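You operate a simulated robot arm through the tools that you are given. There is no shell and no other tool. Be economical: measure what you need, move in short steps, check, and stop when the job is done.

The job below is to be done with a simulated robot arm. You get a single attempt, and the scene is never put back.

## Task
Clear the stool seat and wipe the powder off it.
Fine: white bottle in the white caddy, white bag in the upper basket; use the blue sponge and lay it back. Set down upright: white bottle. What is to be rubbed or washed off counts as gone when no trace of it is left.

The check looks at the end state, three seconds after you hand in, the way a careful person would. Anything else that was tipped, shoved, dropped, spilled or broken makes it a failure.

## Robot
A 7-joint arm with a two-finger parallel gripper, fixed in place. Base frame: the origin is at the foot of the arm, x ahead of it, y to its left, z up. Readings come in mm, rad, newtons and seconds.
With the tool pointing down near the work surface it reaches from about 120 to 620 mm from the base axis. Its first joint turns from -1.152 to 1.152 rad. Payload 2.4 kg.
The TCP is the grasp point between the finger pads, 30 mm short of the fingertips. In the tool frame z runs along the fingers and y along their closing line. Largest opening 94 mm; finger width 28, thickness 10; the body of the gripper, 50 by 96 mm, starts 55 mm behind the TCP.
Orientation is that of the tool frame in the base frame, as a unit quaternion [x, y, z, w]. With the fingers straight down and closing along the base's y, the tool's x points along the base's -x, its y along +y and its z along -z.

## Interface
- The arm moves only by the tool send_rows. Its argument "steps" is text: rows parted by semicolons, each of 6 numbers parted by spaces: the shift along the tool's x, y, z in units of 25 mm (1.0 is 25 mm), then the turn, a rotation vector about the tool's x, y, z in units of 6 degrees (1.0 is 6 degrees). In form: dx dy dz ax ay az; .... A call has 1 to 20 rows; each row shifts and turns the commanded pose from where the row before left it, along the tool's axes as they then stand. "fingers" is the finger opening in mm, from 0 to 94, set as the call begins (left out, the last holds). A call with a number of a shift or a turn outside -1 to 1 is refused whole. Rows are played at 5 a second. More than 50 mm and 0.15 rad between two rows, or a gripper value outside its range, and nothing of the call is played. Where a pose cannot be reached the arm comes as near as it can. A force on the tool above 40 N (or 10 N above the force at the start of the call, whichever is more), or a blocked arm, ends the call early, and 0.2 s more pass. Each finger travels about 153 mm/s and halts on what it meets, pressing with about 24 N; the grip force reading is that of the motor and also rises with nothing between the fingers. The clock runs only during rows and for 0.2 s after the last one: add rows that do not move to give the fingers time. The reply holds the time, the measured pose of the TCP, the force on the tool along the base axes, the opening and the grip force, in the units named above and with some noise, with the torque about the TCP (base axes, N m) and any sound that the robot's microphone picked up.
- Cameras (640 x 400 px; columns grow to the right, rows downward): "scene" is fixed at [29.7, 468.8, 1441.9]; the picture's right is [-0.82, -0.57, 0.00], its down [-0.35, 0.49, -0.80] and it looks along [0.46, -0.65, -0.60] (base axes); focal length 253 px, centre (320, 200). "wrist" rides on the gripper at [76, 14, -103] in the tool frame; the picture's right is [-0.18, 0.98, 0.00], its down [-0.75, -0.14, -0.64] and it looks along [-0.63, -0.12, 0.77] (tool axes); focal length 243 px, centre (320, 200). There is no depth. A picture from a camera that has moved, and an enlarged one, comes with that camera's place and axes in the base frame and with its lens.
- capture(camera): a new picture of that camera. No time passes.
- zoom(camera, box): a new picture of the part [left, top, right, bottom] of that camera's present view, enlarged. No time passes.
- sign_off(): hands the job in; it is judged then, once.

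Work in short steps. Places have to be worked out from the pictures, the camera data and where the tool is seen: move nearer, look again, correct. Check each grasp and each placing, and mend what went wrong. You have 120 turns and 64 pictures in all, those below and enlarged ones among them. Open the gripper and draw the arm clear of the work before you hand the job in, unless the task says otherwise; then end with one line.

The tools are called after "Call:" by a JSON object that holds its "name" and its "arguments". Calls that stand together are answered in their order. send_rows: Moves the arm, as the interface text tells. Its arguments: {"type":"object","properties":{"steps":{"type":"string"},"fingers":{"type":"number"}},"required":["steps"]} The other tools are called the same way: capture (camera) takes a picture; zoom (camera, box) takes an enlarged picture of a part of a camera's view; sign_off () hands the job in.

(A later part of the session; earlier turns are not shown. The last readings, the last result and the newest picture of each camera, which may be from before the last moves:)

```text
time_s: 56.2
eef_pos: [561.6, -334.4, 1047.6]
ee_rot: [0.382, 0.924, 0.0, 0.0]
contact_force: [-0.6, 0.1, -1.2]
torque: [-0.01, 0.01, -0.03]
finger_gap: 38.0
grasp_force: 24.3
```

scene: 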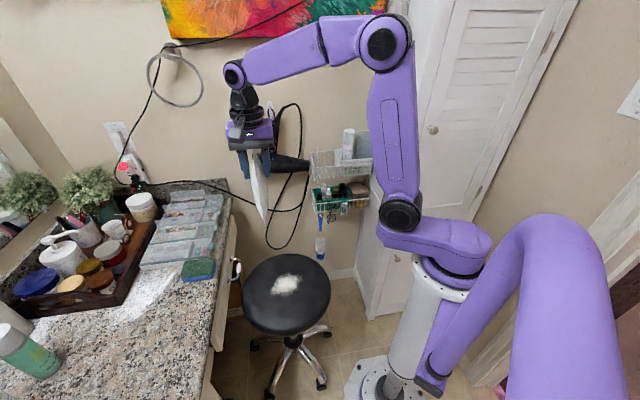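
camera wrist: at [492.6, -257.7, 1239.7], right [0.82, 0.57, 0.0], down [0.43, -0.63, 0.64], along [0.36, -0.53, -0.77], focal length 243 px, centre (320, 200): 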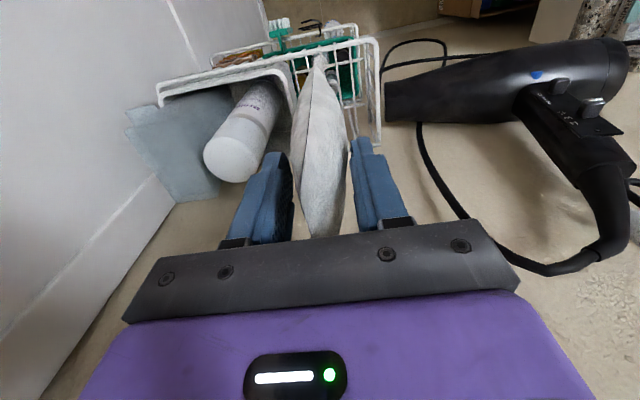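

Call:
{"name": "send_rows", "arguments": {"steps": "0 0 0.16 0 0 0;0 0 0 0 0 0"}}

Call:
{"name": "send_rows", "arguments": {"steps": "0 0 0.16 0 0 0;0 0 0 0 0 0"}}

Call:
{"name": "send_rows", "arguments": {"steps": "0 0 0.16 0 0 0;0 0 0 0 0 0"}}

Call:
{"name": "send_rows", "arguments": {"steps": "0 0 0.12 0 0 0;0 0 0 0 0 0"}}

```text
time_s: 56.8
eef_pos: [560.5, -336.2, 1043.0]
ee_rot: [0.384, 0.924, 0.0, 0.0]
contact_force: [0.2, 0.2, -0.6]
torque: [0.02, 0.04, -0.02]
finger_gap: 38.1
grasp_force: 24.2
```

```text
time_s: 57.4
eef_pos: [560.9, -336.0, 1040.1]
ee_rot: [0.383, 0.924, 0.001, -0.001]
contact_force: [0.1, -0.3, -0.9]
torque: [0.01, -0.01, -0.03]
finger_gap: 37.9
grasp_force: 24.1
```

```text
time_s: 58.0
eef_pos: [560.9, -336.6, 1037.1]
ee_rot: [0.382, 0.924, -0.001, 0.0]
contact_force: [-1.5, 1.1, 7.1]
torque: [0.12, 0.3, -0.03]
finger_gap: 37.8
grasp_force: 24.3
```

```text
time_s: 58.6
eef_pos: [562.9, -335.8, 1034.1]
ee_rot: [0.383, 0.924, 0.001, 0.003]
contact_force: [0.5, 1.0, 19.8]
torque: [-0.05, -0.1, -0.01]
finger_gap: 38.1
grasp_force: 24.2
```

The bag rests on the basket floor. I'll relieve slightly, open to 62 mm, and look.

Call:
{"name": "send_rows", "arguments": {"steps": "0 0 -0.1 0 0 0;0 0 0 0 0 0"}}

Call:
{"name": "send_rows", "arguments": {"steps": "0 0 0 0 0 0;0 0 0 0 0 0;0 0 0 0 0 0", "fingers": 62}}

Call:
{"name": "zoom", "arguments": {"camera": "wrist", "box": [180, 0, 460, 250]}}

```text
time_s: 59.2
eef_pos: [561.3, -335.7, 1034.2]
ee_rot: [0.384, 0.924, 0.0, 0.0]
contact_force: [2.2, -0.8, 6.4]
torque: [-0.39, -0.45, 0.06]
finger_gap: 37.7
grasp_force: 24.1
```

```text
time_s: 60.0
eef_pos: [561.0, -335.5, 1034.3]
ee_rot: [0.383, 0.924, 0.0, -0.001]
contact_force: [0.1, 0.7, -1.1]
torque: [0.01, 0.0, 0.0]
finger_gap: 61.8
grasp_force: 0.0
```

```text
1.60 times, centred on (320, 125) of wrist
camera zoom: at [516.6, -271.3, 1138.1], right [0.82, 0.57, 0.0], down [0.43, -0.63, 0.64], along [0.36, -0.53, -0.77], focal length 388 px, centre (320, 320)
```

zoom: 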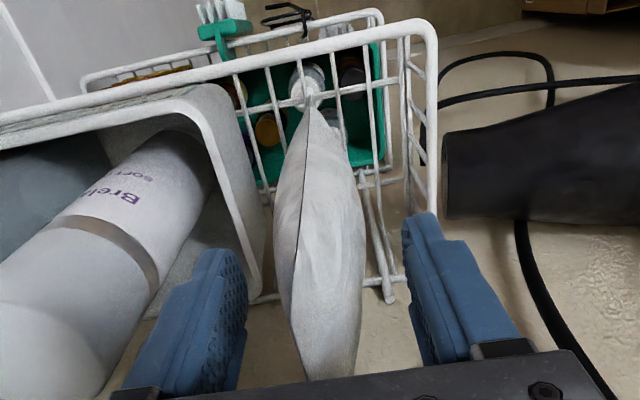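

The bag stands free in the basket. I'll rise straight up, back off, and check.

Call:
{"name": "send_rows", "arguments": {"steps": "0 0 -0.5 0 0 0;0 0 -1 0 0 0;0 0 -1 0 0 0;0 0 -1 0 0 0;0.5 0 -0.5 0 0 0;1 0 0 0 0 0;1 0 0 0 0 0;1 0 0 0 0 0;1 0 0 0 0 0;1 0 0 0 0 0;1 0 0 0 0 0"}}

Call:
{"name": "zoom", "arguments": {"camera": "scene", "box": [295, 100, 395, 200]}}

```text
time_s: 62.4
eef_pos: [446.3, -219.9, 1133.5]
ee_rot: [0.382, 0.924, 0.0, -0.001]
contact_force: [0.2, -0.4, 0.2]
torque: [0.0, -0.04, -0.03]
finger_gap: 62.2
grasp_force: 0.1
```

```text
4.00 times, centred on (345, 150) of scene
camera zoom: at [29.7, 468.8, 1441.9], right [-0.82, -0.57, 0.0], down [-0.35, 0.49, -0.8], along [0.46, -0.65, -0.6], focal length 1012 px, centre (220, 400)
```

zoom: 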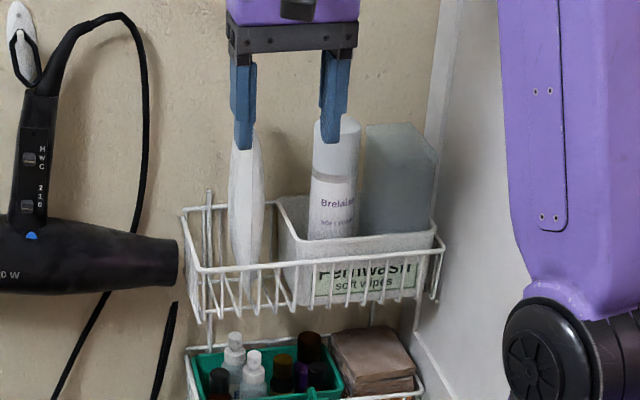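

Bag and bottle are both in place. Now the sponge, estimated at (660, 275, ~760), which is beyond plain tool-down reach, so a tilt will be needed. I'll go to a vantage point first.

Call:
{"name": "send_rows", "arguments": {"steps": "0.7 1 0.3 0 0 0;0.7 1 0.3 0 0 0;0.7 1 0.3 0 0 0;0.7 1 0.3 0 0 0;0.7 1 0.4 0 0 0;0.7 1 0.4 0 0 0;0.7 1 0.4 0 0 0;0.7 1 0.4 0 0 0;0.7 1 0.4 0 0 0;0.7 1 0.4 0 0 0;0.7 1 0.4 0 0 0;0.7 1 0.4 0 0 0;0.7 1 0.4 0 0 0;0.7 1 0.4 0 0 0", "fingers": 94}}

Call:
{"name": "send_rows", "arguments": {"steps": "0 0 0 0 0 -1;0 0 0 0 0 -1;0 0 0 0 0 -1;0 0 0 0 0 -1;0 0 0 0 0 -1;0 0 0 0 0 -1;0 0 0 0 0 -1;0 0 0 0 0 -1;0 0 0 0 0 -1;0 0 0 0 0 -1;0 0 0 0 0 -1;0 0 0 0 -1 0;0 0 0 0 -1 0;0 0 0 0 -1 0;0 0 0 0 -1 0;0 0 0 0 -1 0"}}

Call:
{"name": "capture", "arguments": {"camera": "wrist"}}

```text
time_s: 65.4
eef_pos: [518.4, 200.5, 1003.0]
ee_rot: [0.381, 0.924, 0.0, 0.0]
contact_force: [-0.6, 0.2, 0.4]
torque: [-0.02, 0.0, -0.03]
finger_gap: 93.8
grasp_force: 0.0
```

```text
time_s: 68.8
eef_pos: [518.8, 200.1, 1005.0]
ee_rot: [-0.177, 0.949, 0.048, 0.255]
contact_force: [0.5, -0.2, -0.4]
torque: [-0.02, 0.02, 0.0]
finger_gap: 93.9
grasp_force: 0.1
```

```text
20 pictures are left
camera wrist: at [404.8, 171.5, 1056.1], right [-0.2, 0.97, 0.09], down [0.36, -0.01, 0.93], along [0.91, 0.22, -0.35], focal length 243 px, centre (320, 200)
```

wrist: 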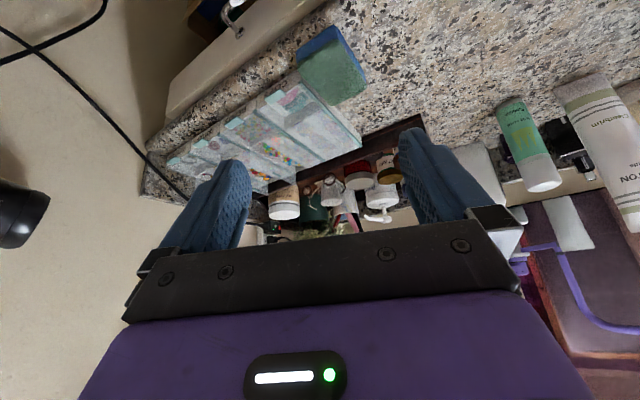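

Call:
{"name": "zoom", "arguments": {"camera": "wrist", "box": [260, 0, 400, 130]}}

```text
3.08 times, centred on (330, 65) of wrist
camera zoom: at [404.8, 171.5, 1056.1], right [-0.2, 0.97, 0.09], down [0.36, -0.01, 0.93], along [0.91, 0.22, -0.35], focal length 746 px, centre (289, 615)
```

zoom: 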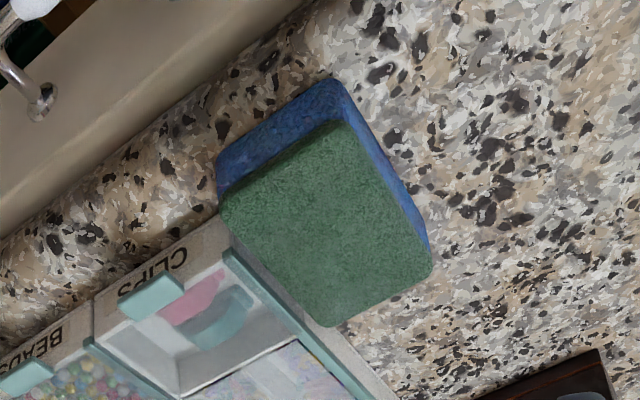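

The sponge is about 65×97 mm: d 244–308, l 616–713, top z≈755, long axis along l. A box edge sits ~18 mm beyond its +d side, so I need a careful offset grasp. I'll align the tool with the sponge (closing along d, tilted 30° along l) and approach to ~100 mm above as a reach test.

Call:
{"name": "send_rows", "arguments": {"steps": "0 0 0 0 1 0;0 0 0 0 1 0;0 0 0 0 1 0;0 0 0 0 1 0;0 0 0 0 1 0;0 0 0 0 0 -1;0 0 0 0 0 -1;0 0 0 0 0 -1;0 0 0 0 0 -1;0 0 0 0 -1 0;0 0 0 0 -1 0;0 0 0 0 -1 0;0 0 0 0 -1 0;0 0 0 0 -1 0", "fingers": 76}}

Call:
{"name": "send_rows", "arguments": {"steps": "-0.2 -0.2 0.8 0 0 0;-0.2 -0.2 0.8 0 0 0;-0.2 -0.2 0.8 0 0 0;-0.2 -0.2 0.8 0 0 0;-0.2 -0.2 0.8 0 0 0;-0.2 -0.2 0.8 0 0 0;-0.2 -0.2 0.8 0 0 0;-0.2 -0.2 0.8 0 0 0;-0.2 -0.2 0.8 0 0 0;-0.2 -0.12 1 0 0 0"}}

Call:
{"name": "capture", "arguments": {"camera": "wrist"}}

```text
time_s: 71.8
eef_pos: [519.7, 201.2, 1005.5]
ee_rot: [-0.37, 0.892, 0.099, 0.239]
contact_force: [0.7, -0.1, 0.7]
torque: [-0.02, -0.03, 0.0]
finger_gap: 76.1
grasp_force: 0.1
```

```text
time_s: 74.0
eef_pos: [656.6, 268.7, 854.0]
ee_rot: [-0.371, 0.892, 0.099, 0.239]
contact_force: [0.2, 0.5, 0.9]
torque: [0.03, -0.01, 0.02]
finger_gap: 76.0
grasp_force: 0.1
```

```text
18 pictures are left
camera wrist: at [565.0, 196.0, 904.5], right [-0.58, 0.81, 0.09], down [0.33, 0.14, 0.93], along [0.74, 0.57, -0.35], focal length 243 px, centre (320, 200)
```

wrist: 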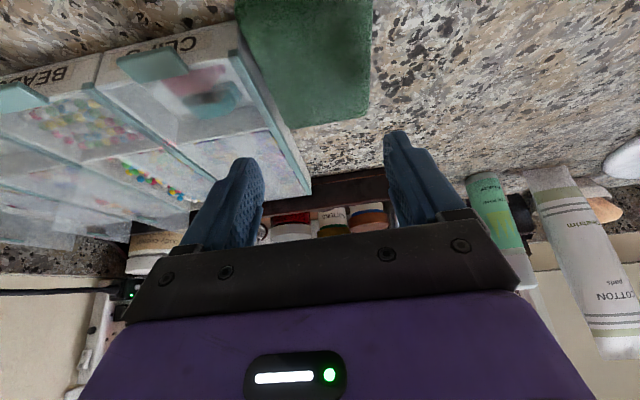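

Reach with tilt works. The gap to the lid needs precise measurement, so I'll descend 25 mm vertically and zoom in.

Call:
{"name": "send_rows", "arguments": {"steps": "0.25 0 0.433 0 0 0;0.25 0 0.433 0 0 0"}}

Call:
{"name": "zoom", "arguments": {"camera": "wrist", "box": [200, 0, 440, 240]}}

Call:
{"name": "zoom", "arguments": {"camera": "scene", "box": [130, 200, 250, 320]}}

```text
time_s: 74.6
eef_pos: [657.2, 269.4, 827.2]
ee_rot: [-0.369, 0.892, 0.099, 0.24]
contact_force: [0.6, 0.5, 0.3]
torque: [0.04, 0.02, -0.01]
finger_gap: 76.2
grasp_force: 0.1
```

```text
1.67 times, centred on (320, 120) of wrist
camera zoom: at [563.5, 196.1, 879.3], right [-0.58, 0.81, 0.09], down [0.33, 0.13, 0.93], along [0.74, 0.57, -0.35], focal length 404 px, centre (320, 333)
```

zoom: 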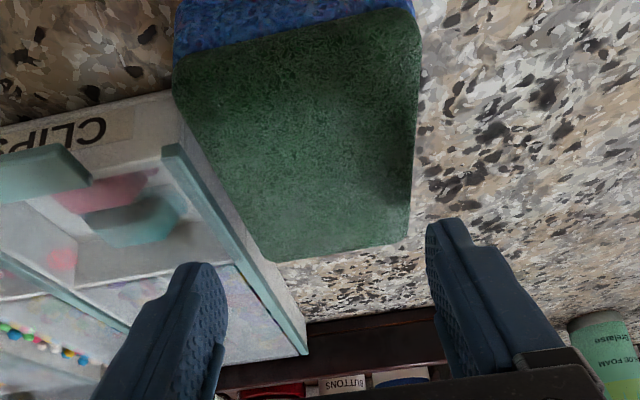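

```text
3.33 times, centred on (190, 260) of scene
camera zoom: at [29.7, 468.8, 1441.9], right [-0.82, -0.57, 0.0], down [-0.35, 0.49, -0.8], along [0.46, -0.65, -0.6], focal length 843 px, centre (753, 0)
```

zoom: 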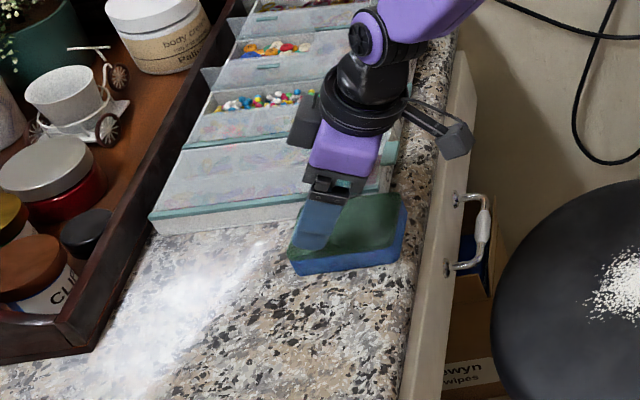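

Comparing views gives: sponge d 238–298, l 605–696, top z≈780, with the box lid at d≈308. That gap is about 9 mm, too tight for a 10 mm finger. I'll close the fingers, press lightly on the sponge top and drag it ~15 mm away from the box first.

Call:
{"name": "send_rows", "arguments": {"steps": "0 0.25 0 0 0 0;0 0 0 0 0 0;0 0 0 0 0 0;0.18 0 0.31 0 0 0;0 0 0 0 0 0", "fingers": 0}}

Call:
{"name": "send_rows", "arguments": {"steps": "0.05 0 0.087 0 0 0;0 0 0 0 0 0"}}

Call:
{"name": "send_rows", "arguments": {"steps": "0.05 0 0.087 0 0 0;0 0 0 0 0 0"}}

```text
time_s: 75.8
eef_pos: [651.5, 273.0, 817.7]
ee_rot: [-0.369, 0.893, 0.099, 0.239]
contact_force: [0.4, 0.4, 0.4]
torque: [0.0, 0.04, -0.01]
finger_gap: 0.0
grasp_force: 24.5
```

```text
time_s: 76.4
eef_pos: [652.4, 272.6, 815.3]
ee_rot: [-0.369, 0.892, 0.099, 0.24]
contact_force: [0.0, 0.4, 0.1]
torque: [0.02, 0.01, -0.03]
finger_gap: 0.0
grasp_force: 23.7
```

```text
time_s: 77.0
eef_pos: [653.5, 273.9, 814.3]
ee_rot: [-0.369, 0.892, 0.099, 0.241]
contact_force: [-1.8, 0.0, 6.6]
torque: [-0.04, 0.03, -0.02]
finger_gap: 0.0
grasp_force: 24.3
```

Contact at TCP 814, so the sponge top is z≈780 as computed. I'll press a touch more and drag toward -d (tool +y).

Call:
{"name": "send_rows", "arguments": {"steps": "0.03 0 0.05 0 0 0;0 0.2 0 0 0 0;0 0.2 0 0 0 0;0 0.2 0 0 0 0;0 0.1 0 0 0 0"}}

Call:
{"name": "zoom", "arguments": {"camera": "wrist", "box": [200, 0, 440, 240]}}

```text
time_s: 78.2
eef_pos: [641.8, 286.3, 814.0]
ee_rot: [-0.367, 0.893, 0.098, 0.242]
contact_force: [8.2, -8.4, 18.4]
torque: [-0.27, -0.34, -0.03]
finger_gap: 0.0
grasp_force: 23.6
```

```text
1.67 times, centred on (320, 120) of wrist
camera zoom: at [548.4, 212.8, 865.1], right [-0.58, 0.81, 0.09], down [0.33, 0.13, 0.94], along [0.74, 0.57, -0.34], focal length 404 px, centre (320, 333)
```

zoom: 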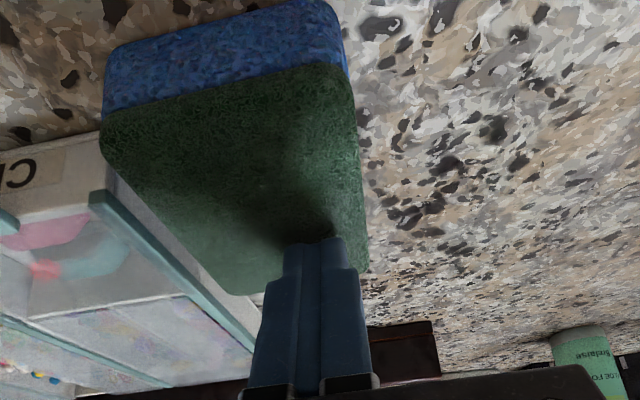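

The finger mostly slipped; the sponge moved only ~4 mm. Better plan: the box front ends at l≈620 while the sponge starts at l≈605, so I can pinch the sponge's near end clear of the box and drag it sideways. I'll lift, reduce the tilt to 12°, and go above the near end.

Call:
{"name": "send_rows", "arguments": {"steps": "-0.3 0 -0.52 0 0 0;-0.5 0 -0.87 0 0 0;0.7 -0.3 -0.4 0 0 0;0.7 -0.2 -0.4 0 0 0;0.68 0 -0.4 0 0 0;0 0 0 0 1 0;0 0 0 0 1 0;0 0 0 0 1 0;0 0 0 0 0 0", "fingers": 84}}

Call:
{"name": "capture", "arguments": {"camera": "wrist"}}

```text
time_s: 80.2
eef_pos: [605.1, 234.8, 852.9]
ee_rot: [-0.38, 0.919, 0.039, 0.096]
contact_force: [-0.1, -0.4, -0.3]
torque: [0.0, 0.03, 0.02]
finger_gap: 84.0
grasp_force: 0.1
```

```text
14 pictures are left
camera wrist: at [528.4, 178.1, 937.4], right [-0.57, 0.82, 0.04], down [0.53, 0.33, 0.78], along [0.63, 0.47, -0.62], focal length 243 px, centre (320, 200)
```

wrist: 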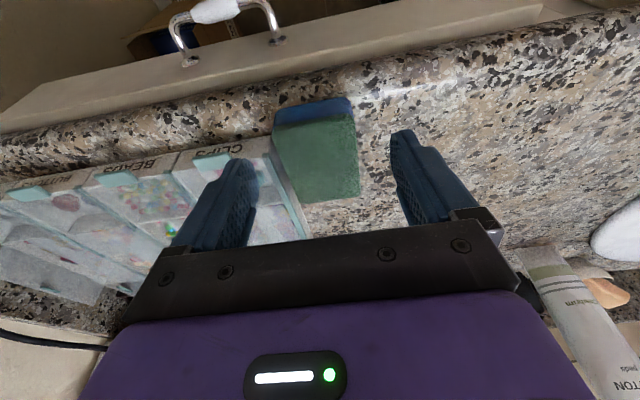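

The sponge is at d 234–293 and starts at l≈605. With a 68 mm opening at l≈594 the fingers clear the lid (d≥307). I'll descend to pinch its near end, watching the force.

Call:
{"name": "send_rows", "arguments": {"steps": "0.1 -0.08 0.5 0 0 0;0.1 0 0.5 0 0 0;0.1 0 0.5 0 0 0;0.1 0 0.4 0 0 0;0.1 0 0.4 0 0 0;0 0 0.15 0 0 0;0 0 0 0 0 0", "fingers": 68}}

Call:
{"name": "zoom", "arguments": {"camera": "wrist", "box": [180, 20, 460, 250]}}

```text
time_s: 81.8
eef_pos: [608.2, 235.3, 789.6]
ee_rot: [-0.381, 0.919, 0.04, 0.097]
contact_force: [0.2, -0.5, 0.3]
torque: [0.0, -0.02, 0.02]
finger_gap: 68.1
grasp_force: 0.1
```

```text
1.74 times, centred on (320, 135) of wrist
camera zoom: at [529.9, 176.9, 875.1], right [-0.57, 0.82, 0.04], down [0.53, 0.33, 0.78], along [0.63, 0.47, -0.62], focal length 422 px, centre (320, 313)
```

zoom: 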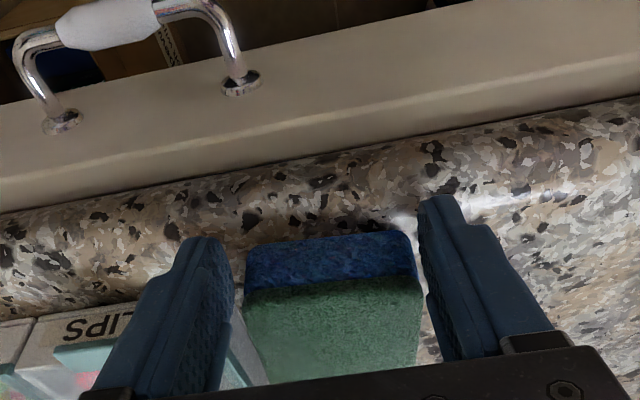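

Fingers straddle the sponge with no contact. Closing.

Call:
{"name": "send_rows", "arguments": {"steps": "0 0 0 0 0 0;0 0 0 0 0 0;0 0 0 0 0 0", "fingers": 50}}

Call:
{"name": "send_rows", "arguments": {"steps": "0 0.3 0 0 0 0;0 0.3 0 0 0 0;0 0.3 0 0 0 0;0 0.2 0 0 0 0;0 0 0 0 0 0"}}

Call:
{"name": "zoom", "arguments": {"camera": "wrist", "box": [180, 20, 460, 250]}}

```text
time_s: 82.6
eef_pos: [607.8, 233.3, 789.5]
ee_rot: [-0.38, 0.919, 0.04, 0.097]
contact_force: [1.1, -0.1, 0.0]
torque: [-0.01, 0.0, 0.0]
finger_gap: 63.2
grasp_force: 24.2
```

```text
time_s: 83.8
eef_pos: [588.1, 255.8, 790.3]
ee_rot: [-0.382, 0.918, 0.04, 0.096]
contact_force: [0.0, 0.4, 0.0]
torque: [-0.04, -0.01, 0.02]
finger_gap: 63.3
grasp_force: 23.8
```

```text
1.74 times, centred on (320, 135) of wrist
camera zoom: at [510.1, 197.5, 875.2], right [-0.57, 0.82, 0.04], down [0.53, 0.33, 0.78], along [0.63, 0.47, -0.62], focal length 422 px, centre (320, 313)
```

zoom: 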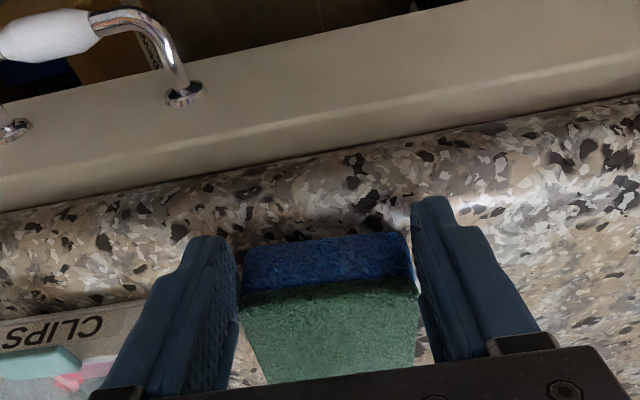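

The sponge now has clear space on both sides. I'll open, tilt to 24° and slide forward along the sponge to its middle, then regrip.

Call:
{"name": "send_rows", "arguments": {"steps": "0 0 0 0 0 0;0 0 0 0 0 0;-0.02 0 -0.1 0 -1 0;0 0 0 0 -1 0;-0.75 0 0.335 0 0 0;-0.75 0 0.335 0 0 0;0 0 0 0 0 0", "fingers": 80}}

Call:
{"name": "send_rows", "arguments": {"steps": "0 0 0 0 0 0;0 0 0 0 0 0;0 0 0 0 0 0", "fingers": 50}}

Call:
{"name": "zoom", "arguments": {"camera": "wrist", "box": [180, 0, 460, 250]}}

```text
time_s: 85.4
eef_pos: [618.7, 281.6, 792.7]
ee_rot: [-0.375, 0.903, 0.08, 0.192]
contact_force: [0.0, 0.6, 0.3]
torque: [0.01, 0.02, 0.0]
finger_gap: 79.7
grasp_force: 0.1
```

```text
time_s: 86.2
eef_pos: [618.7, 282.1, 792.6]
ee_rot: [-0.374, 0.904, 0.079, 0.192]
contact_force: [-0.8, -0.6, 0.7]
torque: [-0.01, 0.0, 0.0]
finger_gap: 64.1
grasp_force: 23.9
```

```text
1.60 times, centred on (320, 125) of wrist
camera zoom: at [528.9, 214.0, 855.8], right [-0.58, 0.81, 0.07], down [0.4, 0.2, 0.89], along [0.71, 0.55, -0.44], focal length 388 px, centre (320, 320)
```

zoom: 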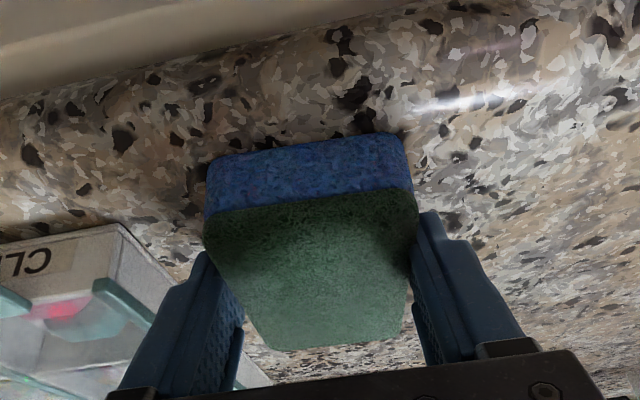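

Gripped at the middle. I'll lift and carry it over the stool, keeping the same tilt so the sponge stays level.

Call:
{"name": "send_rows", "arguments": {"steps": "-0.2 0 -0.45 0 0 0;-0.4 0 -0.91 0 0 0;-0.4 0 -0.91 0 0 0;-0.4 0 -0.91 0 0 0;-0.22 0 -0.47 0 0 0;0.927 -0.17 -0.413 0 0 0;0.927 -0.17 -0.413 0 0 0;0.927 -0.17 -0.413 0 0 0;0.927 -0.17 -0.413 0 0 0;0.927 -0.17 -0.413 0 0 0;0.927 -0.17 -0.413 0 0 0;0.927 -0.17 -0.413 0 0 0;0.927 -0.17 -0.413 0 0 0;0.927 -0.17 -0.413 0 0 0;0.927 -0.17 -0.413 0 0 0;0.927 -0.17 -0.413 0 0 0"}}

Call:
{"name": "send_rows", "arguments": {"steps": "0.388 0 0.868 0 0 0;0.388 0 0.868 0 0 0;0.388 0 0.868 0 0 0;0.388 0 0.868 0 0 0;0.388 0 0.868 0 0 0;0.388 0 0.868 0 0 0;0.388 0 0.868 0 0 0;0.388 0 0.868 0 0 0"}}

Call:
{"name": "capture", "arguments": {"camera": "scene"}}

```text
time_s: 89.6
eef_pos: [452.6, 50.7, 893.2]
ee_rot: [-0.374, 0.904, 0.079, 0.192]
contact_force: [0.5, 0.0, 0.7]
torque: [0.04, -0.01, 0.0]
finger_gap: 63.0
grasp_force: 24.3
```

```text
time_s: 91.4
eef_pos: [452.4, 50.7, 699.7]
ee_rot: [-0.374, 0.904, 0.08, 0.192]
contact_force: [-0.8, -0.4, 0.5]
torque: [0.0, 0.02, 0.01]
finger_gap: 63.3
grasp_force: 23.9
```

```text
10 pictures are left
```

scene: 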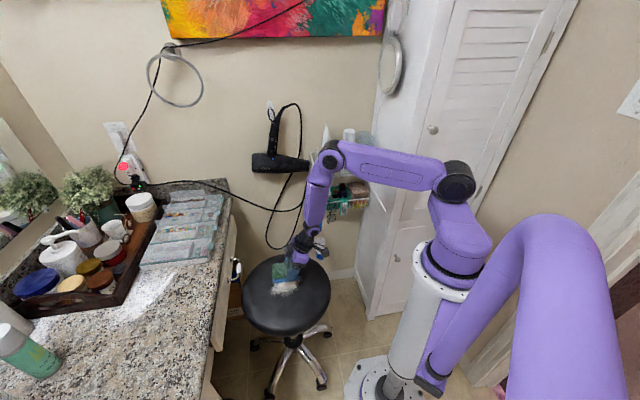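

The sponge is above the powder (d 284, l≈370). I'll lower it to contact carefully.

Call:
{"name": "send_rows", "arguments": {"steps": "0.2 0 0.45 0 0 0;0.2 0 0.45 0 0 0;0.2 0 0.45 0 0 0;0.1 0 0.22 0 0 0;0 0 0 0 0 0"}}

Call:
{"name": "send_rows", "arguments": {"steps": "0.05 0 0.11 0 0 0;0 0 0 0 0 0"}}

Call:
{"name": "send_rows", "arguments": {"steps": "0.05 0 0.11 0 0 0;0 0 0 0 0 0"}}

Call:
{"name": "send_rows", "arguments": {"steps": "0.05 0 0.11 0 0 0;0 0 0 0 0 0"}}

```text
time_s: 92.6
eef_pos: [452.9, 51.4, 658.6]
ee_rot: [-0.375, 0.904, 0.079, 0.191]
contact_force: [-0.4, -0.8, 0.2]
torque: [0.03, 0.0, 0.03]
finger_gap: 63.6
grasp_force: 23.8
```

```text
time_s: 93.2
eef_pos: [453.6, 51.1, 654.4]
ee_rot: [-0.375, 0.903, 0.08, 0.192]
contact_force: [-0.8, -0.6, -0.1]
torque: [0.02, 0.0, -0.02]
finger_gap: 63.2
grasp_force: 23.4
```

```text
time_s: 93.8
eef_pos: [454.2, 51.6, 651.1]
ee_rot: [-0.375, 0.904, 0.08, 0.191]
contact_force: [0.0, 0.3, -0.7]
torque: [0.03, 0.03, -0.01]
finger_gap: 63.1
grasp_force: 24.7
```

```text
time_s: 94.4
eef_pos: [453.4, 51.5, 649.0]
ee_rot: [-0.375, 0.904, 0.08, 0.192]
contact_force: [-0.3, 0.3, -0.4]
torque: [0.02, -0.01, -0.01]
finger_gap: 63.2
grasp_force: 23.7
```

Call:
{"name": "send_rows", "arguments": {"steps": "0.05 0 0.11 0 0 0;0 0 0 0 0 0"}}

Call:
{"name": "send_rows", "arguments": {"steps": "0.05 0 0.11 0 0 0;0 0 0 0 0 0"}}

Call:
{"name": "send_rows", "arguments": {"steps": "0.05 0 0.11 0 0 0;0 0 0 0 0 0"}}

Call:
{"name": "send_rows", "arguments": {"steps": "0.05 0 0.11 0 0 0;0 0 0 0 0 0"}}

```text
time_s: 95.0
eef_pos: [452.4, 51.4, 645.6]
ee_rot: [-0.374, 0.904, 0.079, 0.192]
contact_force: [0.4, -0.6, -0.9]
torque: [0.02, -0.03, 0.02]
finger_gap: 63.3
grasp_force: 24.1
```

```text
time_s: 95.6
eef_pos: [453.2, 51.8, 643.0]
ee_rot: [-0.374, 0.904, 0.08, 0.192]
contact_force: [0.2, 1.0, -0.1]
torque: [0.0, -0.01, 0.0]
finger_gap: 63.4
grasp_force: 24.0
```

```text
time_s: 96.2
eef_pos: [453.8, 52.4, 641.1]
ee_rot: [-0.375, 0.903, 0.08, 0.195]
contact_force: [-0.6, 0.3, 14.8]
torque: [-0.07, 0.22, 0.01]
finger_gap: 63.1
grasp_force: 23.8
```

```text
time_s: 96.6
eef_pos: [458.3, 55.5, 640.6]
ee_rot: [-0.375, 0.902, 0.08, 0.2]
contact_force: [-1.0, -0.3, 6.3]
torque: [-0.06, 0.2, -0.05]
finger_gap: 63.2
grasp_force: 24.4
stopped in row 2: the force on the tool passed its limit at 42 N (the readings are from after the stop); the commanded pose is now the measured one
```

Contact at TCP z≈641 with a light 6 N residual. I'll do the first stroke pair along d at this l.

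Call:
{"name": "send_rows", "arguments": {"steps": "0 0.5 0 0 0 0;0 0.5 0 0 0 0;0 0.5 0 0 0 0;0 0.5 0 0 0 0;0 -0.5 0 0 0 0;0 -0.5 0 0 0 0;0 -0.5 0 0 0 0;0 -0.5 0 0 0 0;0 -0.5 0 0 0 0;0 -0.5 0 0 0 0;0 -0.5 0 0 0 0;0 -0.5 0 0 0 0;0 0.5 0 0 0 0;0 0.5 0 0 0 0;0 0.5 0 0 0 0;0 0.5 0 0 0 0"}}

```text
time_s: 97.9
eef_pos: [432.7, 91.5, 640.9]
ee_rot: [-0.383, 0.898, 0.085, 0.2]
contact_force: [-0.7, 1.0, 7.7]
torque: [-0.17, 0.21, -0.04]
finger_gap: 63.2
grasp_force: 24.0
out of reach, approached as far as the arm can: row 4
stopped in row 6: the force on the tool passed its limit at 49 N (the readings are from after the stop); the commanded pose is now the measured one
```

The reach hit a joint limit near this azimuth, and the pressing was too stiff. I'll lift 15 mm, yaw 30° about vertical so the tilt points more radially (sponge stays level), and check.

Call:
{"name": "send_rows", "arguments": {"steps": "-0.13 0 -0.27 0 0 0;-0.13 0 -0.27 0 0 0;0 0 0 0.42 0 0.907;0 0 0 0.42 0 0.907;0 0 0 0.42 0 0.907;0 0 0 0.42 0 0.907;0 0 0 0.42 0 0.907;0 0 0 0 0 0"}}

Call:
{"name": "zoom", "arguments": {"camera": "scene", "box": [230, 220, 350, 340]}}

```text
time_s: 99.7
eef_pos: [489.1, -42.7, 655.5]
ee_rot: [-0.144, 0.966, 0.04, 0.21]
contact_force: [0.0, 0.6, 0.7]
torque: [0.01, 0.02, -0.04]
finger_gap: 63.3
grasp_force: 24.2
out of reach, approached as far as the arm can: row 4, 5, 6, 7
```

```text
3.33 times, centred on (290, 280) of scene
camera zoom: at [29.8, 468.8, 1441.9], right [-0.82, -0.57, 0.0], down [-0.34, 0.49, -0.8], along [0.46, -0.65, -0.6], focal length 843 px, centre (420, -67)
```

zoom: 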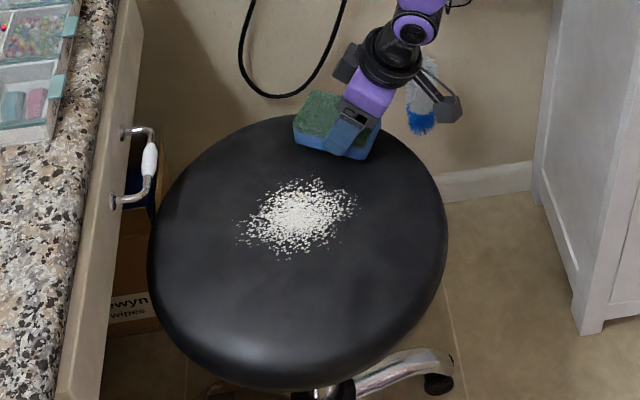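

The tilted pose pulled the arm aside (tilt toward radial isn't reachable here), and the powder is still there. Rotating the tilt toward tangential should do better, so I'll raise a bit and yaw the other way by 60°.

Call:
{"name": "send_rows", "arguments": {"steps": "-0.13 0 -0.27 -0.42 0 -0.907;-0.13 0 -0.27 -0.42 0 -0.907;0 0 0 -0.42 0 -0.907;0 0 0 -0.42 0 -0.907;0 0 0 -0.42 0 -0.907;0 0 0 -0.42 0 -0.907;0 0 0 -0.42 0 -0.907;0 0 0 -0.42 0 -0.907;0 0 0 -0.42 0 -0.907;0 0 0 -0.42 0 -0.907;0 0 0 0 0 0"}}

```text
time_s: 102.1
eef_pos: [489.7, -42.8, 670.4]
ee_rot: [-0.602, 0.769, 0.133, 0.171]
contact_force: [-1.0, 0.1, -0.4]
torque: [0.02, 0.0, 0.01]
finger_gap: 63.2
grasp_force: 24.2
```

Orientation is OK now: tilt azimuth 76°, 25°. I'll move over the powder centre (≈479, 76), staying above the seat.

Call:
{"name": "send_rows", "arguments": {"steps": "-0.714 0.312 0.334 0 0 0;-0.714 0.312 0.334 0 0 0;-0.714 0.312 0.334 0 0 0;-0.714 0.312 0.334 0 0 0;-0.714 0.312 0.334 0 0 0;0 0 0 0 0 0"}}

Call:
{"name": "send_rows", "arguments": {"steps": "0.15 0 0.33 0 0 0;0.15 0 0.33 0 0 0;0.05 0 0.11 0 0 0;0 0 0 0 0 0"}}

```text
time_s: 103.5
eef_pos: [474.0, 60.4, 669.9]
ee_rot: [-0.602, 0.769, 0.133, 0.17]
contact_force: [0.1, 0.1, -1.1]
torque: [-0.02, -0.03, 0.03]
finger_gap: 63.3
grasp_force: 24.2
```

```text
time_s: 104.5
eef_pos: [474.5, 61.7, 648.4]
ee_rot: [-0.602, 0.769, 0.133, 0.17]
contact_force: [-0.8, 0.2, -2.0]
torque: [0.0, 0.01, 0.03]
finger_gap: 63.0
grasp_force: 24.1
```

Call:
{"name": "send_rows", "arguments": {"steps": "0.051 0 0.109 0 0 0;0.034 0 0.0725 0 0 0;0 0 0 0 0 0"}}

Call:
{"name": "send_rows", "arguments": {"steps": "0.02 0 0.04 0 0 0;0 0 0 0 0 0"}}

Call:
{"name": "send_rows", "arguments": {"steps": "0.017 0 0.036 0 0 0;0 0 0 0 0 0"}}

```text
time_s: 105.3
eef_pos: [474.2, 61.4, 643.9]
ee_rot: [-0.603, 0.768, 0.133, 0.169]
contact_force: [-0.7, -0.4, -0.6]
torque: [-0.03, -0.02, -0.02]
finger_gap: 63.1
grasp_force: 24.4
```

```text
time_s: 105.9
eef_pos: [472.8, 61.1, 642.2]
ee_rot: [-0.602, 0.769, 0.133, 0.169]
contact_force: [0.1, -0.7, 1.2]
torque: [-0.08, 0.02, -0.01]
finger_gap: 63.2
grasp_force: 24.6
```

```text
time_s: 106.5
eef_pos: [474.7, 63.0, 642.1]
ee_rot: [-0.602, 0.768, 0.134, 0.171]
contact_force: [0.4, -1.1, 10.6]
torque: [-0.36, 0.13, 0.02]
finger_gap: 63.2
grasp_force: 23.6
```

10.6 N, but the torque puts the contact at the sponge's near edge, so it isn't flat. I'll lessen the tilt ~1.5° to lay it flat.

Call:
{"name": "send_rows", "arguments": {"steps": "0 0 0 0 0.2 0;0 0 0 0 0 0"}}

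Call:
{"name": "send_rows", "arguments": {"steps": "0.01 0 0.02 0 0.1 0;0 0 0 0 0 0"}}

```text
time_s: 107.1
eef_pos: [474.9, 63.6, 641.1]
ee_rot: [-0.604, 0.769, 0.127, 0.163]
contact_force: [2.1, 2.0, 12.9]
torque: [0.84, -0.23, -0.01]
finger_gap: 63.2
grasp_force: 23.6
```

```text
time_s: 107.7
eef_pos: [474.9, 62.0, 641.3]
ee_rot: [-0.605, 0.771, 0.123, 0.158]
contact_force: [0.4, 2.5, 17.9]
torque: [0.6, -0.11, 0.01]
finger_gap: 63.4
grasp_force: 24.3
```

Now it's flat enough at 18 N. I'll wipe: strokes along tool y, ±50 mm.

Call:
{"name": "send_rows", "arguments": {"steps": "0 0.4 0 0 0 0;0 0.4 0 0 0 0;0 0.4 0 0 0 0;0 0.4 0 0 0 0;0 0.4 0 0 0 0"}}

Call:
{"name": "send_rows", "arguments": {"steps": "0 -0.4 0 0 0 0;0 -0.4 0 0 0 0;0 -0.4 0 0 0 0;0 -0.4 0 0 0 0;0 -0.4 0 0 0 0;0 -0.4 0 0 0 0;0 -0.4 0 0 0 0;0 -0.4 0 0 0 0;0 -0.4 0 0 0 0;0 -0.4 0 0 0 0"}}

Call:
{"name": "send_rows", "arguments": {"steps": "0 0.4 0 0 0 0;0 0.4 0 0 0 0;0 0.4 0 0 0 0;0 0.4 0 0 0 0;0 0.4 0 0 0 0;0 0.4 0 0 0 0;0 0.4 0 0 0 0;0 0.4 0 0 0 0;0 0.4 0 0 0 0;0 0.4 0 0 0 0"}}

Call:
{"name": "zoom", "arguments": {"camera": "scene", "box": [230, 220, 350, 340]}}

```text
time_s: 108.9
eef_pos: [428.2, 75.0, 640.1]
ee_rot: [-0.605, 0.771, 0.124, 0.159]
contact_force: [9.9, -7.8, 18.8]
torque: [-0.17, -0.3, -0.12]
finger_gap: 62.9
grasp_force: 24.0
```

```text
time_s: 109.4
eef_pos: [434.9, 78.1, 640.9]
ee_rot: [-0.611, 0.764, 0.134, 0.156]
contact_force: [-1.8, 0.8, 6.3]
torque: [-0.15, 0.1, -0.01]
finger_gap: 63.1
grasp_force: 23.7
stopped in row 2: the force on the tool passed its limit at 48 N (the readings are from after the stop); the commanded pose is now the measured one
```

```text
time_s: 111.6
eef_pos: [364.4, 114.1, 638.9]
ee_rot: [-0.61, 0.765, 0.134, 0.157]
contact_force: [14.7, -11.7, 31.6]
torque: [-0.71, -0.29, 0.05]
finger_gap: 63.7
grasp_force: 23.9
out of reach, approached as far as the arm can: row 7, 8, 9, 10
```

```text
3.33 times, centred on (290, 280) of scene
camera zoom: at [29.6, 468.5, 1442.0], right [-0.82, -0.57, 0.0], down [-0.34, 0.49, -0.8], along [0.46, -0.65, -0.6], focal length 843 px, centre (420, -67)
```

zoom: 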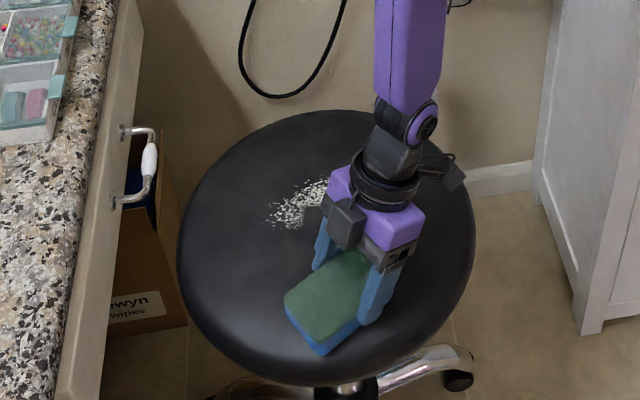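

Wiping works: half of the powder is gone, but the stool was dragged ~30 mm toward me by the high force. I'll lift and reposition on the inner side, so the next strokes push outward (which also restores the stool) with lighter force.

Call:
{"name": "send_rows", "arguments": {"steps": "-0.2 0 -0.45 0 0 0;0.44 -0.85 -0.194 0 0 0;0.44 -0.85 -0.194 0 0 0;0.44 -0.85 -0.194 0 0 0;0.44 -0.85 -0.194 0 0 0;0 0 0 0 0 0"}}

Call:
{"name": "zoom", "arguments": {"camera": "scene", "box": [230, 220, 350, 340]}}

```text
time_s: 113.0
eef_pos: [434.7, 46.8, 650.4]
ee_rot: [-0.611, 0.765, 0.133, 0.156]
contact_force: [0.0, -0.3, -0.1]
torque: [0.03, -0.04, -0.02]
finger_gap: 63.4
grasp_force: 23.9
```

```text
3.33 times, centred on (290, 280) of scene
camera zoom: at [29.8, 468.8, 1441.9], right [-0.82, -0.57, 0.0], down [-0.35, 0.49, -0.8], along [0.46, -0.65, -0.6], focal length 843 px, centre (420, -67)
```

zoom: 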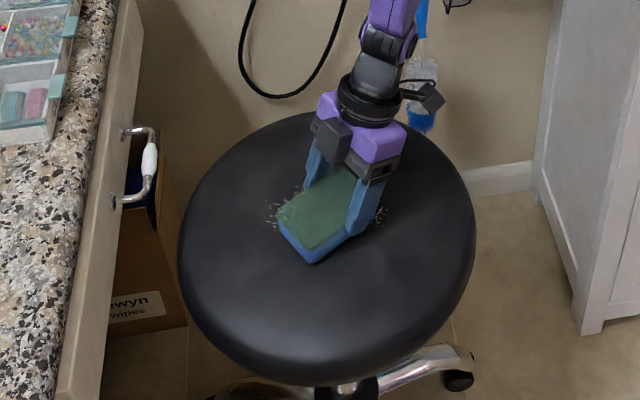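

The remaining powder spans about (513,86) to (396,21), with the sponge in the middle. I'll lower to ~8–10 N contact, then stroke outward (+x).

Call:
{"name": "send_rows", "arguments": {"steps": "0.1 0 0.22 0 0 0;0.032 0 0.073 0 0 0;0 0 0 0 0 0"}}

Call:
{"name": "send_rows", "arguments": {"steps": "0.016 0 0.037 0 0 0;0 0 0 0 0 0"}}

```text
time_s: 113.8
eef_pos: [435.0, 46.9, 641.3]
ee_rot: [-0.611, 0.765, 0.133, 0.156]
contact_force: [0.0, -0.2, -0.4]
torque: [-0.01, 0.02, 0.02]
finger_gap: 63.4
grasp_force: 24.6
```

```text
time_s: 114.4
eef_pos: [434.1, 47.3, 640.3]
ee_rot: [-0.611, 0.765, 0.133, 0.156]
contact_force: [-0.2, -0.1, 2.0]
torque: [-0.05, 0.07, 0.02]
finger_gap: 63.3
grasp_force: 24.1
```

Call:
{"name": "send_rows", "arguments": {"steps": "0.013 0 0.03 0 0 0;0 0 0 0 0 0"}}

Call:
{"name": "send_rows", "arguments": {"steps": "0 -0.3 0 0 0 0;0 -0.4 0 0 0 0;0 -0.4 0 0 0 0;0 -0.4 0 0 0 0;0 -0.4 0 0 0 0;0 -0.4 0 0 0 0;0 -0.4 0 0 0 0;0 -0.4 0 0 0 0"}}

```text
time_s: 115.0
eef_pos: [435.7, 48.3, 639.3]
ee_rot: [-0.612, 0.764, 0.133, 0.155]
contact_force: [-3.0, 0.1, 12.6]
torque: [-0.12, 0.31, 0.0]
finger_gap: 63.1
grasp_force: 24.2
```

```text
time_s: 115.9
eef_pos: [462.3, 46.1, 640.5]
ee_rot: [-0.613, 0.762, 0.138, 0.157]
contact_force: [-0.6, 0.6, 5.8]
torque: [-0.13, 0.04, -0.01]
finger_gap: 63.0
grasp_force: 24.3
stopped in row 4: the force on the tool passed its limit at 41 N (the readings are from after the stop); the commanded pose is now the measured one
```

The commanded pose picked up ~1° of roll, so strokes ran slightly downhill. I'll correct the roll, back off to light contact, and continue outward.

Call:
{"name": "send_rows", "arguments": {"steps": "-0.016 0 -0.037 0 0 0;0 0 0 0.19 0 0;0 0 0 0 0 0"}}

Call:
{"name": "send_rows", "arguments": {"steps": "0.01 0 0.022 0 0 0;0 0 0 0 0 0"}}

```text
time_s: 116.7
eef_pos: [462.4, 44.9, 641.6]
ee_rot: [-0.612, 0.763, 0.13, 0.163]
contact_force: [-2.5, -0.6, 6.5]
torque: [-0.18, 0.35, -0.04]
finger_gap: 63.2
grasp_force: 23.8
```

```text
time_s: 117.3
eef_pos: [462.0, 45.6, 639.8]
ee_rot: [-0.611, 0.764, 0.13, 0.163]
contact_force: [-1.6, 1.1, 16.5]
torque: [-0.21, 0.63, -0.02]
finger_gap: 63.3
grasp_force: 24.0
```

Call:
{"name": "send_rows", "arguments": {"steps": "-0.013 0 -0.03 -0.15 0 0;0 0 0 0 0 0"}}

Call:
{"name": "send_rows", "arguments": {"steps": "0 -0.3 -0.002 0 0 0;0 -0.3 -0.004 0 0 0;0 -0.3 -0.004 0 0 0;0 -0.3 -0.004 0 0 0;0 -0.3 -0.004 0 0 0;0 -0.3 -0.004 0 0 0;0 -0.3 -0.004 0 0 0;0 -0.3 -0.004 0 0 0"}}

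```text
time_s: 117.9
eef_pos: [462.6, 45.4, 641.4]
ee_rot: [-0.613, 0.762, 0.136, 0.157]
contact_force: [0.9, 0.1, 4.6]
torque: [-0.15, 0.0, 0.08]
finger_gap: 63.3
grasp_force: 23.6
```

```text
time_s: 119.7
eef_pos: [520.8, 31.9, 640.6]
ee_rot: [-0.612, 0.763, 0.135, 0.157]
contact_force: [-6.1, 3.3, 11.2]
torque: [0.03, 0.34, -0.08]
finger_gap: 63.1
grasp_force: 23.7
```

Good stroke with modest force. Return stroke inward, shifted ~+15 mm along the long axis.

Call:
{"name": "send_rows", "arguments": {"steps": "-0.27 0 0.12 0 0 0;-0.27 0 0.12 0 0 0;0 0.35 0.003 0 0 0;0 0.35 0.003 0 0 0;0 0.35 0.003 0 0 0;0 0.35 0.003 0 0 0;0 0.35 0.003 0 0 0;0 0.35 0.003 0 0 0;0 0.35 0.003 0 0 0;0 0.35 0.003 0 0 0;0 0.35 0.003 0 0 0;0 0.35 0.003 0 0 0;0 0.35 0.003 0 0 0;0 0.35 0.003 0 0 0;0 0.35 0.003 0 0 0;0 0.35 0.003 0 0 0"}}

```text
time_s: 123.1
eef_pos: [402.6, 74.8, 641.7]
ee_rot: [-0.613, 0.763, 0.136, 0.157]
contact_force: [2.0, -0.9, 2.1]
torque: [-0.17, -0.1, 0.07]
finger_gap: 63.3
grasp_force: 24.0
```

Next lane: shift −55 mm along the long axis and stroke outward again.

Call:
{"name": "send_rows", "arguments": {"steps": "0.415 0 -0.148 0 0 0;0.402 0 -0.178 0 0 0;0.402 0 -0.178 0 0 0;0.402 0 -0.178 0 0 0;0.402 0 -0.178 0 0 0;0 0 0 0 0 0"}}

Call:
{"name": "send_rows", "arguments": {"steps": "0 -0.3 -0.004 0 0 0;0 -0.35 -0.004 0 0 0;0 -0.35 -0.004 0 0 0;0 -0.35 -0.004 0 0 0;0 -0.35 -0.004 0 0 0;0 -0.35 -0.004 0 0 0;0 -0.35 -0.004 0 0 0;0 -0.35 -0.004 0 0 0;0 -0.35 -0.004 0 0 0;0 -0.35 -0.004 0 0 0;0 -0.35 -0.004 0 0 0;0 -0.35 -0.004 0 0 0"}}

```text
time_s: 124.5
eef_pos: [394.7, 20.0, 641.5]
ee_rot: [-0.613, 0.762, 0.138, 0.156]
contact_force: [-1.6, 4.5, 15.8]
torque: [-0.06, -0.19, 0.1]
finger_gap: 63.2
grasp_force: 24.0
```

```text
time_s: 127.1
eef_pos: [494.3, -2.3, 640.4]
ee_rot: [-0.612, 0.762, 0.137, 0.158]
contact_force: [-1.0, 6.6, 10.4]
torque: [0.12, 0.16, -0.07]
finger_gap: 63.1
grasp_force: 24.1
```

Done with that lane. I'll lift, move aside and inspect.

Call:
{"name": "send_rows", "arguments": {"steps": "-0.2 0 -0.45 0 0 0;-0.4 0 -0.9 0 0 0;-0.4 0 -0.9 0 0 0;0.6 -0.3 -0.27 0 0 0;0.7 -0.3 -0.3 0 0 0;0.7 -0.3 -0.3 0 0 0"}}

Call:
{"name": "zoom", "arguments": {"camera": "scene", "box": [230, 220, 350, 340]}}

```text
time_s: 128.5
eef_pos: [505.8, -61.8, 702.0]
ee_rot: [-0.613, 0.762, 0.137, 0.158]
contact_force: [-0.6, 0.5, -0.5]
torque: [0.0, 0.04, -0.02]
finger_gap: 63.2
grasp_force: 24.2
```

```text
3.33 times, centred on (290, 280) of scene
camera zoom: at [29.7, 468.8, 1441.9], right [-0.82, -0.57, 0.0], down [-0.35, 0.49, -0.8], along [0.46, -0.65, -0.6], focal length 843 px, centre (420, -67)
```

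zoom: 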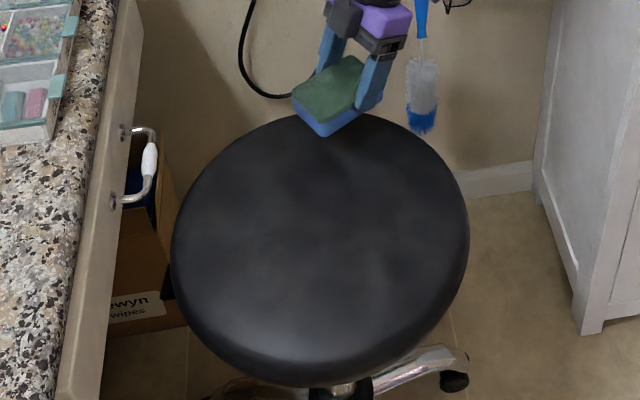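

All the powder is gone. The stool sits ~25 mm off its original spot, so I'll press moderately on the inner side and drag outward/left to roll it back.

Call:
{"name": "send_rows", "arguments": {"steps": "-0.376 0.9 0.166 0 0 0;-0.376 0.9 0.166 0 0 0;-0.376 0.9 0.166 0 0 0;-0.376 0.9 0.166 0 0 0;-0.376 0.9 0.166 0 0 0;0.3 0 0.7 0 0 0;0.3 0 0.7 0 0 0;0.2 0 0.46 0 0 0;0.1 0 0.22 0 0 0;0 0 0 0 0 0"}}

Call:
{"name": "send_rows", "arguments": {"steps": "0.045 0 0.1 0 0 0;0 0 0 0 0 0"}}

```text
time_s: 130.7
eef_pos: [405.0, 13.7, 645.8]
ee_rot: [-0.612, 0.763, 0.136, 0.158]
contact_force: [-0.5, -0.8, -0.7]
torque: [0.0, 0.02, 0.0]
finger_gap: 63.2
grasp_force: 24.2
```

```text
time_s: 131.3
eef_pos: [405.0, 13.5, 642.3]
ee_rot: [-0.613, 0.763, 0.135, 0.157]
contact_force: [1.0, -0.3, -0.4]
torque: [-0.01, 0.01, 0.02]
finger_gap: 63.5
grasp_force: 23.9
```

Call:
{"name": "send_rows", "arguments": {"steps": "0.03 0 0.07 0 0 0;0 0 0 0 0 0"}}

Call:
{"name": "send_rows", "arguments": {"steps": "0.01 0 0.022 0 0 0;0 0 0 0 0 0"}}

```text
time_s: 131.9
eef_pos: [406.0, 12.5, 641.6]
ee_rot: [-0.613, 0.762, 0.136, 0.157]
contact_force: [-0.8, 0.7, 6.6]
torque: [-0.15, 0.01, 0.01]
finger_gap: 63.0
grasp_force: 23.9
```

```text
time_s: 132.5
eef_pos: [406.1, 13.7, 640.9]
ee_rot: [-0.612, 0.763, 0.135, 0.158]
contact_force: [-0.1, -0.6, 9.4]
torque: [-0.29, 0.03, 0.01]
finger_gap: 63.5
grasp_force: 23.8
```

Call:
{"name": "send_rows", "arguments": {"steps": "0.01 0 0.025 0 0 0;-0.261 -0.27 0.113 0 0 0;-0.261 -0.27 0.113 0 0 0;-0.261 -0.27 0.113 0 0 0;-0.261 -0.27 0.113 0 0 0;-0.261 -0.27 0.113 0 0 0;-0.261 -0.27 0.113 0 0 0;-0.261 -0.27 0.113 0 0 0"}}

Call:
{"name": "zoom", "arguments": {"camera": "scene", "box": [230, 220, 350, 340]}}

```text
time_s: 134.3
eef_pos: [463.4, 52.4, 639.6]
ee_rot: [-0.613, 0.762, 0.137, 0.158]
contact_force: [-6.9, 9.3, 14.4]
torque: [0.29, 0.29, -0.06]
finger_gap: 63.5
grasp_force: 24.0
```

```text
3.33 times, centred on (290, 280) of scene
camera zoom: at [29.4, 468.9, 1441.9], right [-0.82, -0.57, 0.0], down [-0.34, 0.49, -0.8], along [0.46, -0.65, -0.6], focal length 843 px, centre (420, -67)
```

zoom: 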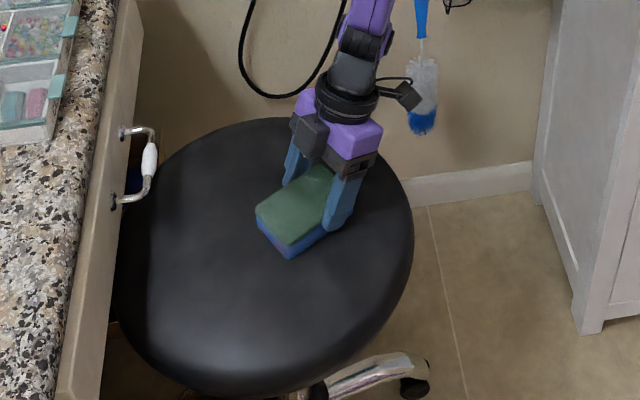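

The stool follows the sponge nearly 1:1 and has overshot by ~38 mm (edges at 115/413 against the original 148/447). I'll drag back ~40 mm the other way.

Call:
{"name": "send_rows", "arguments": {"steps": "0.13 0.135 -0.058 0 0 0;0.2 0.2 -0.087 0 0 0;0.2 0.2 -0.087 0 0 0;0.2 0.2 -0.087 0 0 0;0.2 0.2 -0.087 0 0 0;0.13 0.135 -0.058 0 0 0;0 0 0 0 0 0"}}

Call:
{"name": "zoom", "arguments": {"camera": "scene", "box": [230, 220, 350, 340]}}

```text
time_s: 135.9
eef_pos: [429.6, 29.1, 641.0]
ee_rot: [-0.612, 0.763, 0.136, 0.158]
contact_force: [3.1, -1.4, 24.0]
torque: [-0.29, 0.15, -0.03]
finger_gap: 63.2
grasp_force: 23.7
```

```text
3.33 times, centred on (290, 280) of scene
camera zoom: at [29.4, 468.8, 1441.9], right [-0.82, -0.57, 0.0], down [-0.34, 0.49, -0.8], along [0.46, -0.65, -0.6], focal length 843 px, centre (420, -67)
```

zoom: 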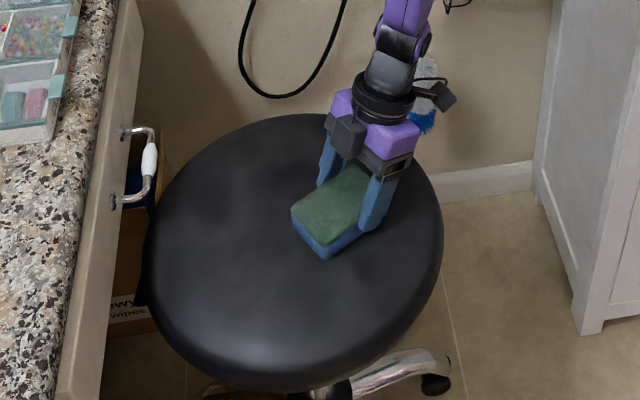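

The stool is back at its original place to within a few mm, and the seat is clean. Now I'll lift the sponge, head toward the counter and restore the 45° azimuth.

Call:
{"name": "send_rows", "arguments": {"steps": "-0.2 0 -0.44 0 0 0;-0.4 0 -0.9 0 0 0;-0.4 0 -0.9 0 0 0;-0.4 0 -0.9 0 0 0;-0.4 0 -0.9 0 0 0;-0.4 0 -0.9 0 0 0;-0.4 0 -0.9 0 0 0;-0.4 0 -0.9 0 0 0;-0.4 0 -0.9 0 0 0;-0.2 0 -0.45 0 0 0;-0.779 -0.48 0.345 0 0 0;-0.779 -0.48 0.345 0 0 0;-0.779 -0.48 0.345 0 0 0;-0.779 -0.48 0.345 0 0 0;-0.779 -0.48 0.345 0 0 0;-0.779 -0.48 0.345 0 0 0;-0.779 -0.48 0.345 0 0 0"}}

Call:
{"name": "send_rows", "arguments": {"steps": "0 0 0 0.39 0 0.872;0 0 0 0.39 0 0.872;0 0 0 0.39 0 0.872;0 0 0 0.39 0 0.872;0 0 0 0.39 0 0.872;0 0 0 0.39 0 0.872;0 0 0 0 0 0"}}

```text
time_s: 139.5
eef_pos: [546.0, 157.0, 861.2]
ee_rot: [-0.612, 0.763, 0.136, 0.158]
contact_force: [-0.6, -0.3, 0.3]
torque: [0.0, -0.02, -0.02]
finger_gap: 63.3
grasp_force: 24.1
```

```text
time_s: 141.1
eef_pos: [546.9, 156.0, 860.3]
ee_rot: [-0.359, 0.911, 0.08, 0.188]
contact_force: [-0.4, 0.0, 0.4]
torque: [0.02, 0.01, -0.02]
finger_gap: 63.3
grasp_force: 23.6
```

Call:
{"name": "send_rows", "arguments": {"steps": "-0.853 0.136 0.378 0 0 0;-0.853 0.136 0.378 0 0 0;-0.853 0.136 0.378 0 0 0;-0.853 0.136 0.378 0 0 0;-0.853 0.136 0.378 0 0 0;-0.853 0.136 0.378 0 0 0;0 0 0 0 0 0"}}

Call:
{"name": "capture", "arguments": {"camera": "wrist"}}

```text
time_s: 142.7
eef_pos: [635.6, 266.7, 860.3]
ee_rot: [-0.36, 0.91, 0.081, 0.188]
contact_force: [-0.1, 0.0, 0.2]
torque: [0.0, 0.02, 0.01]
finger_gap: 63.3
grasp_force: 24.2
```

```text
3 pictures are left
camera wrist: at [544.5, 200.8, 924.9], right [-0.55, 0.83, 0.08], down [0.42, 0.19, 0.89], along [0.72, 0.52, -0.45], focal length 243 px, centre (320, 200)
```

wrist: 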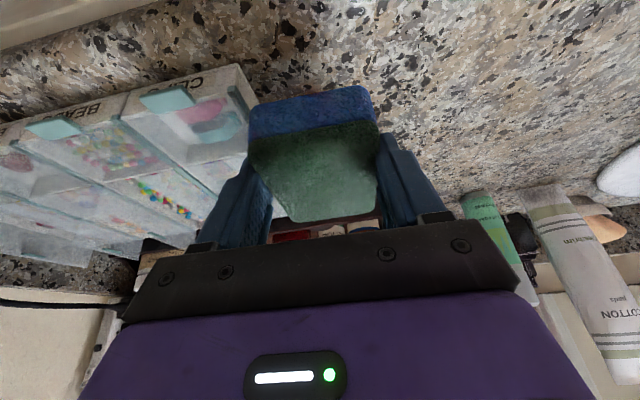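

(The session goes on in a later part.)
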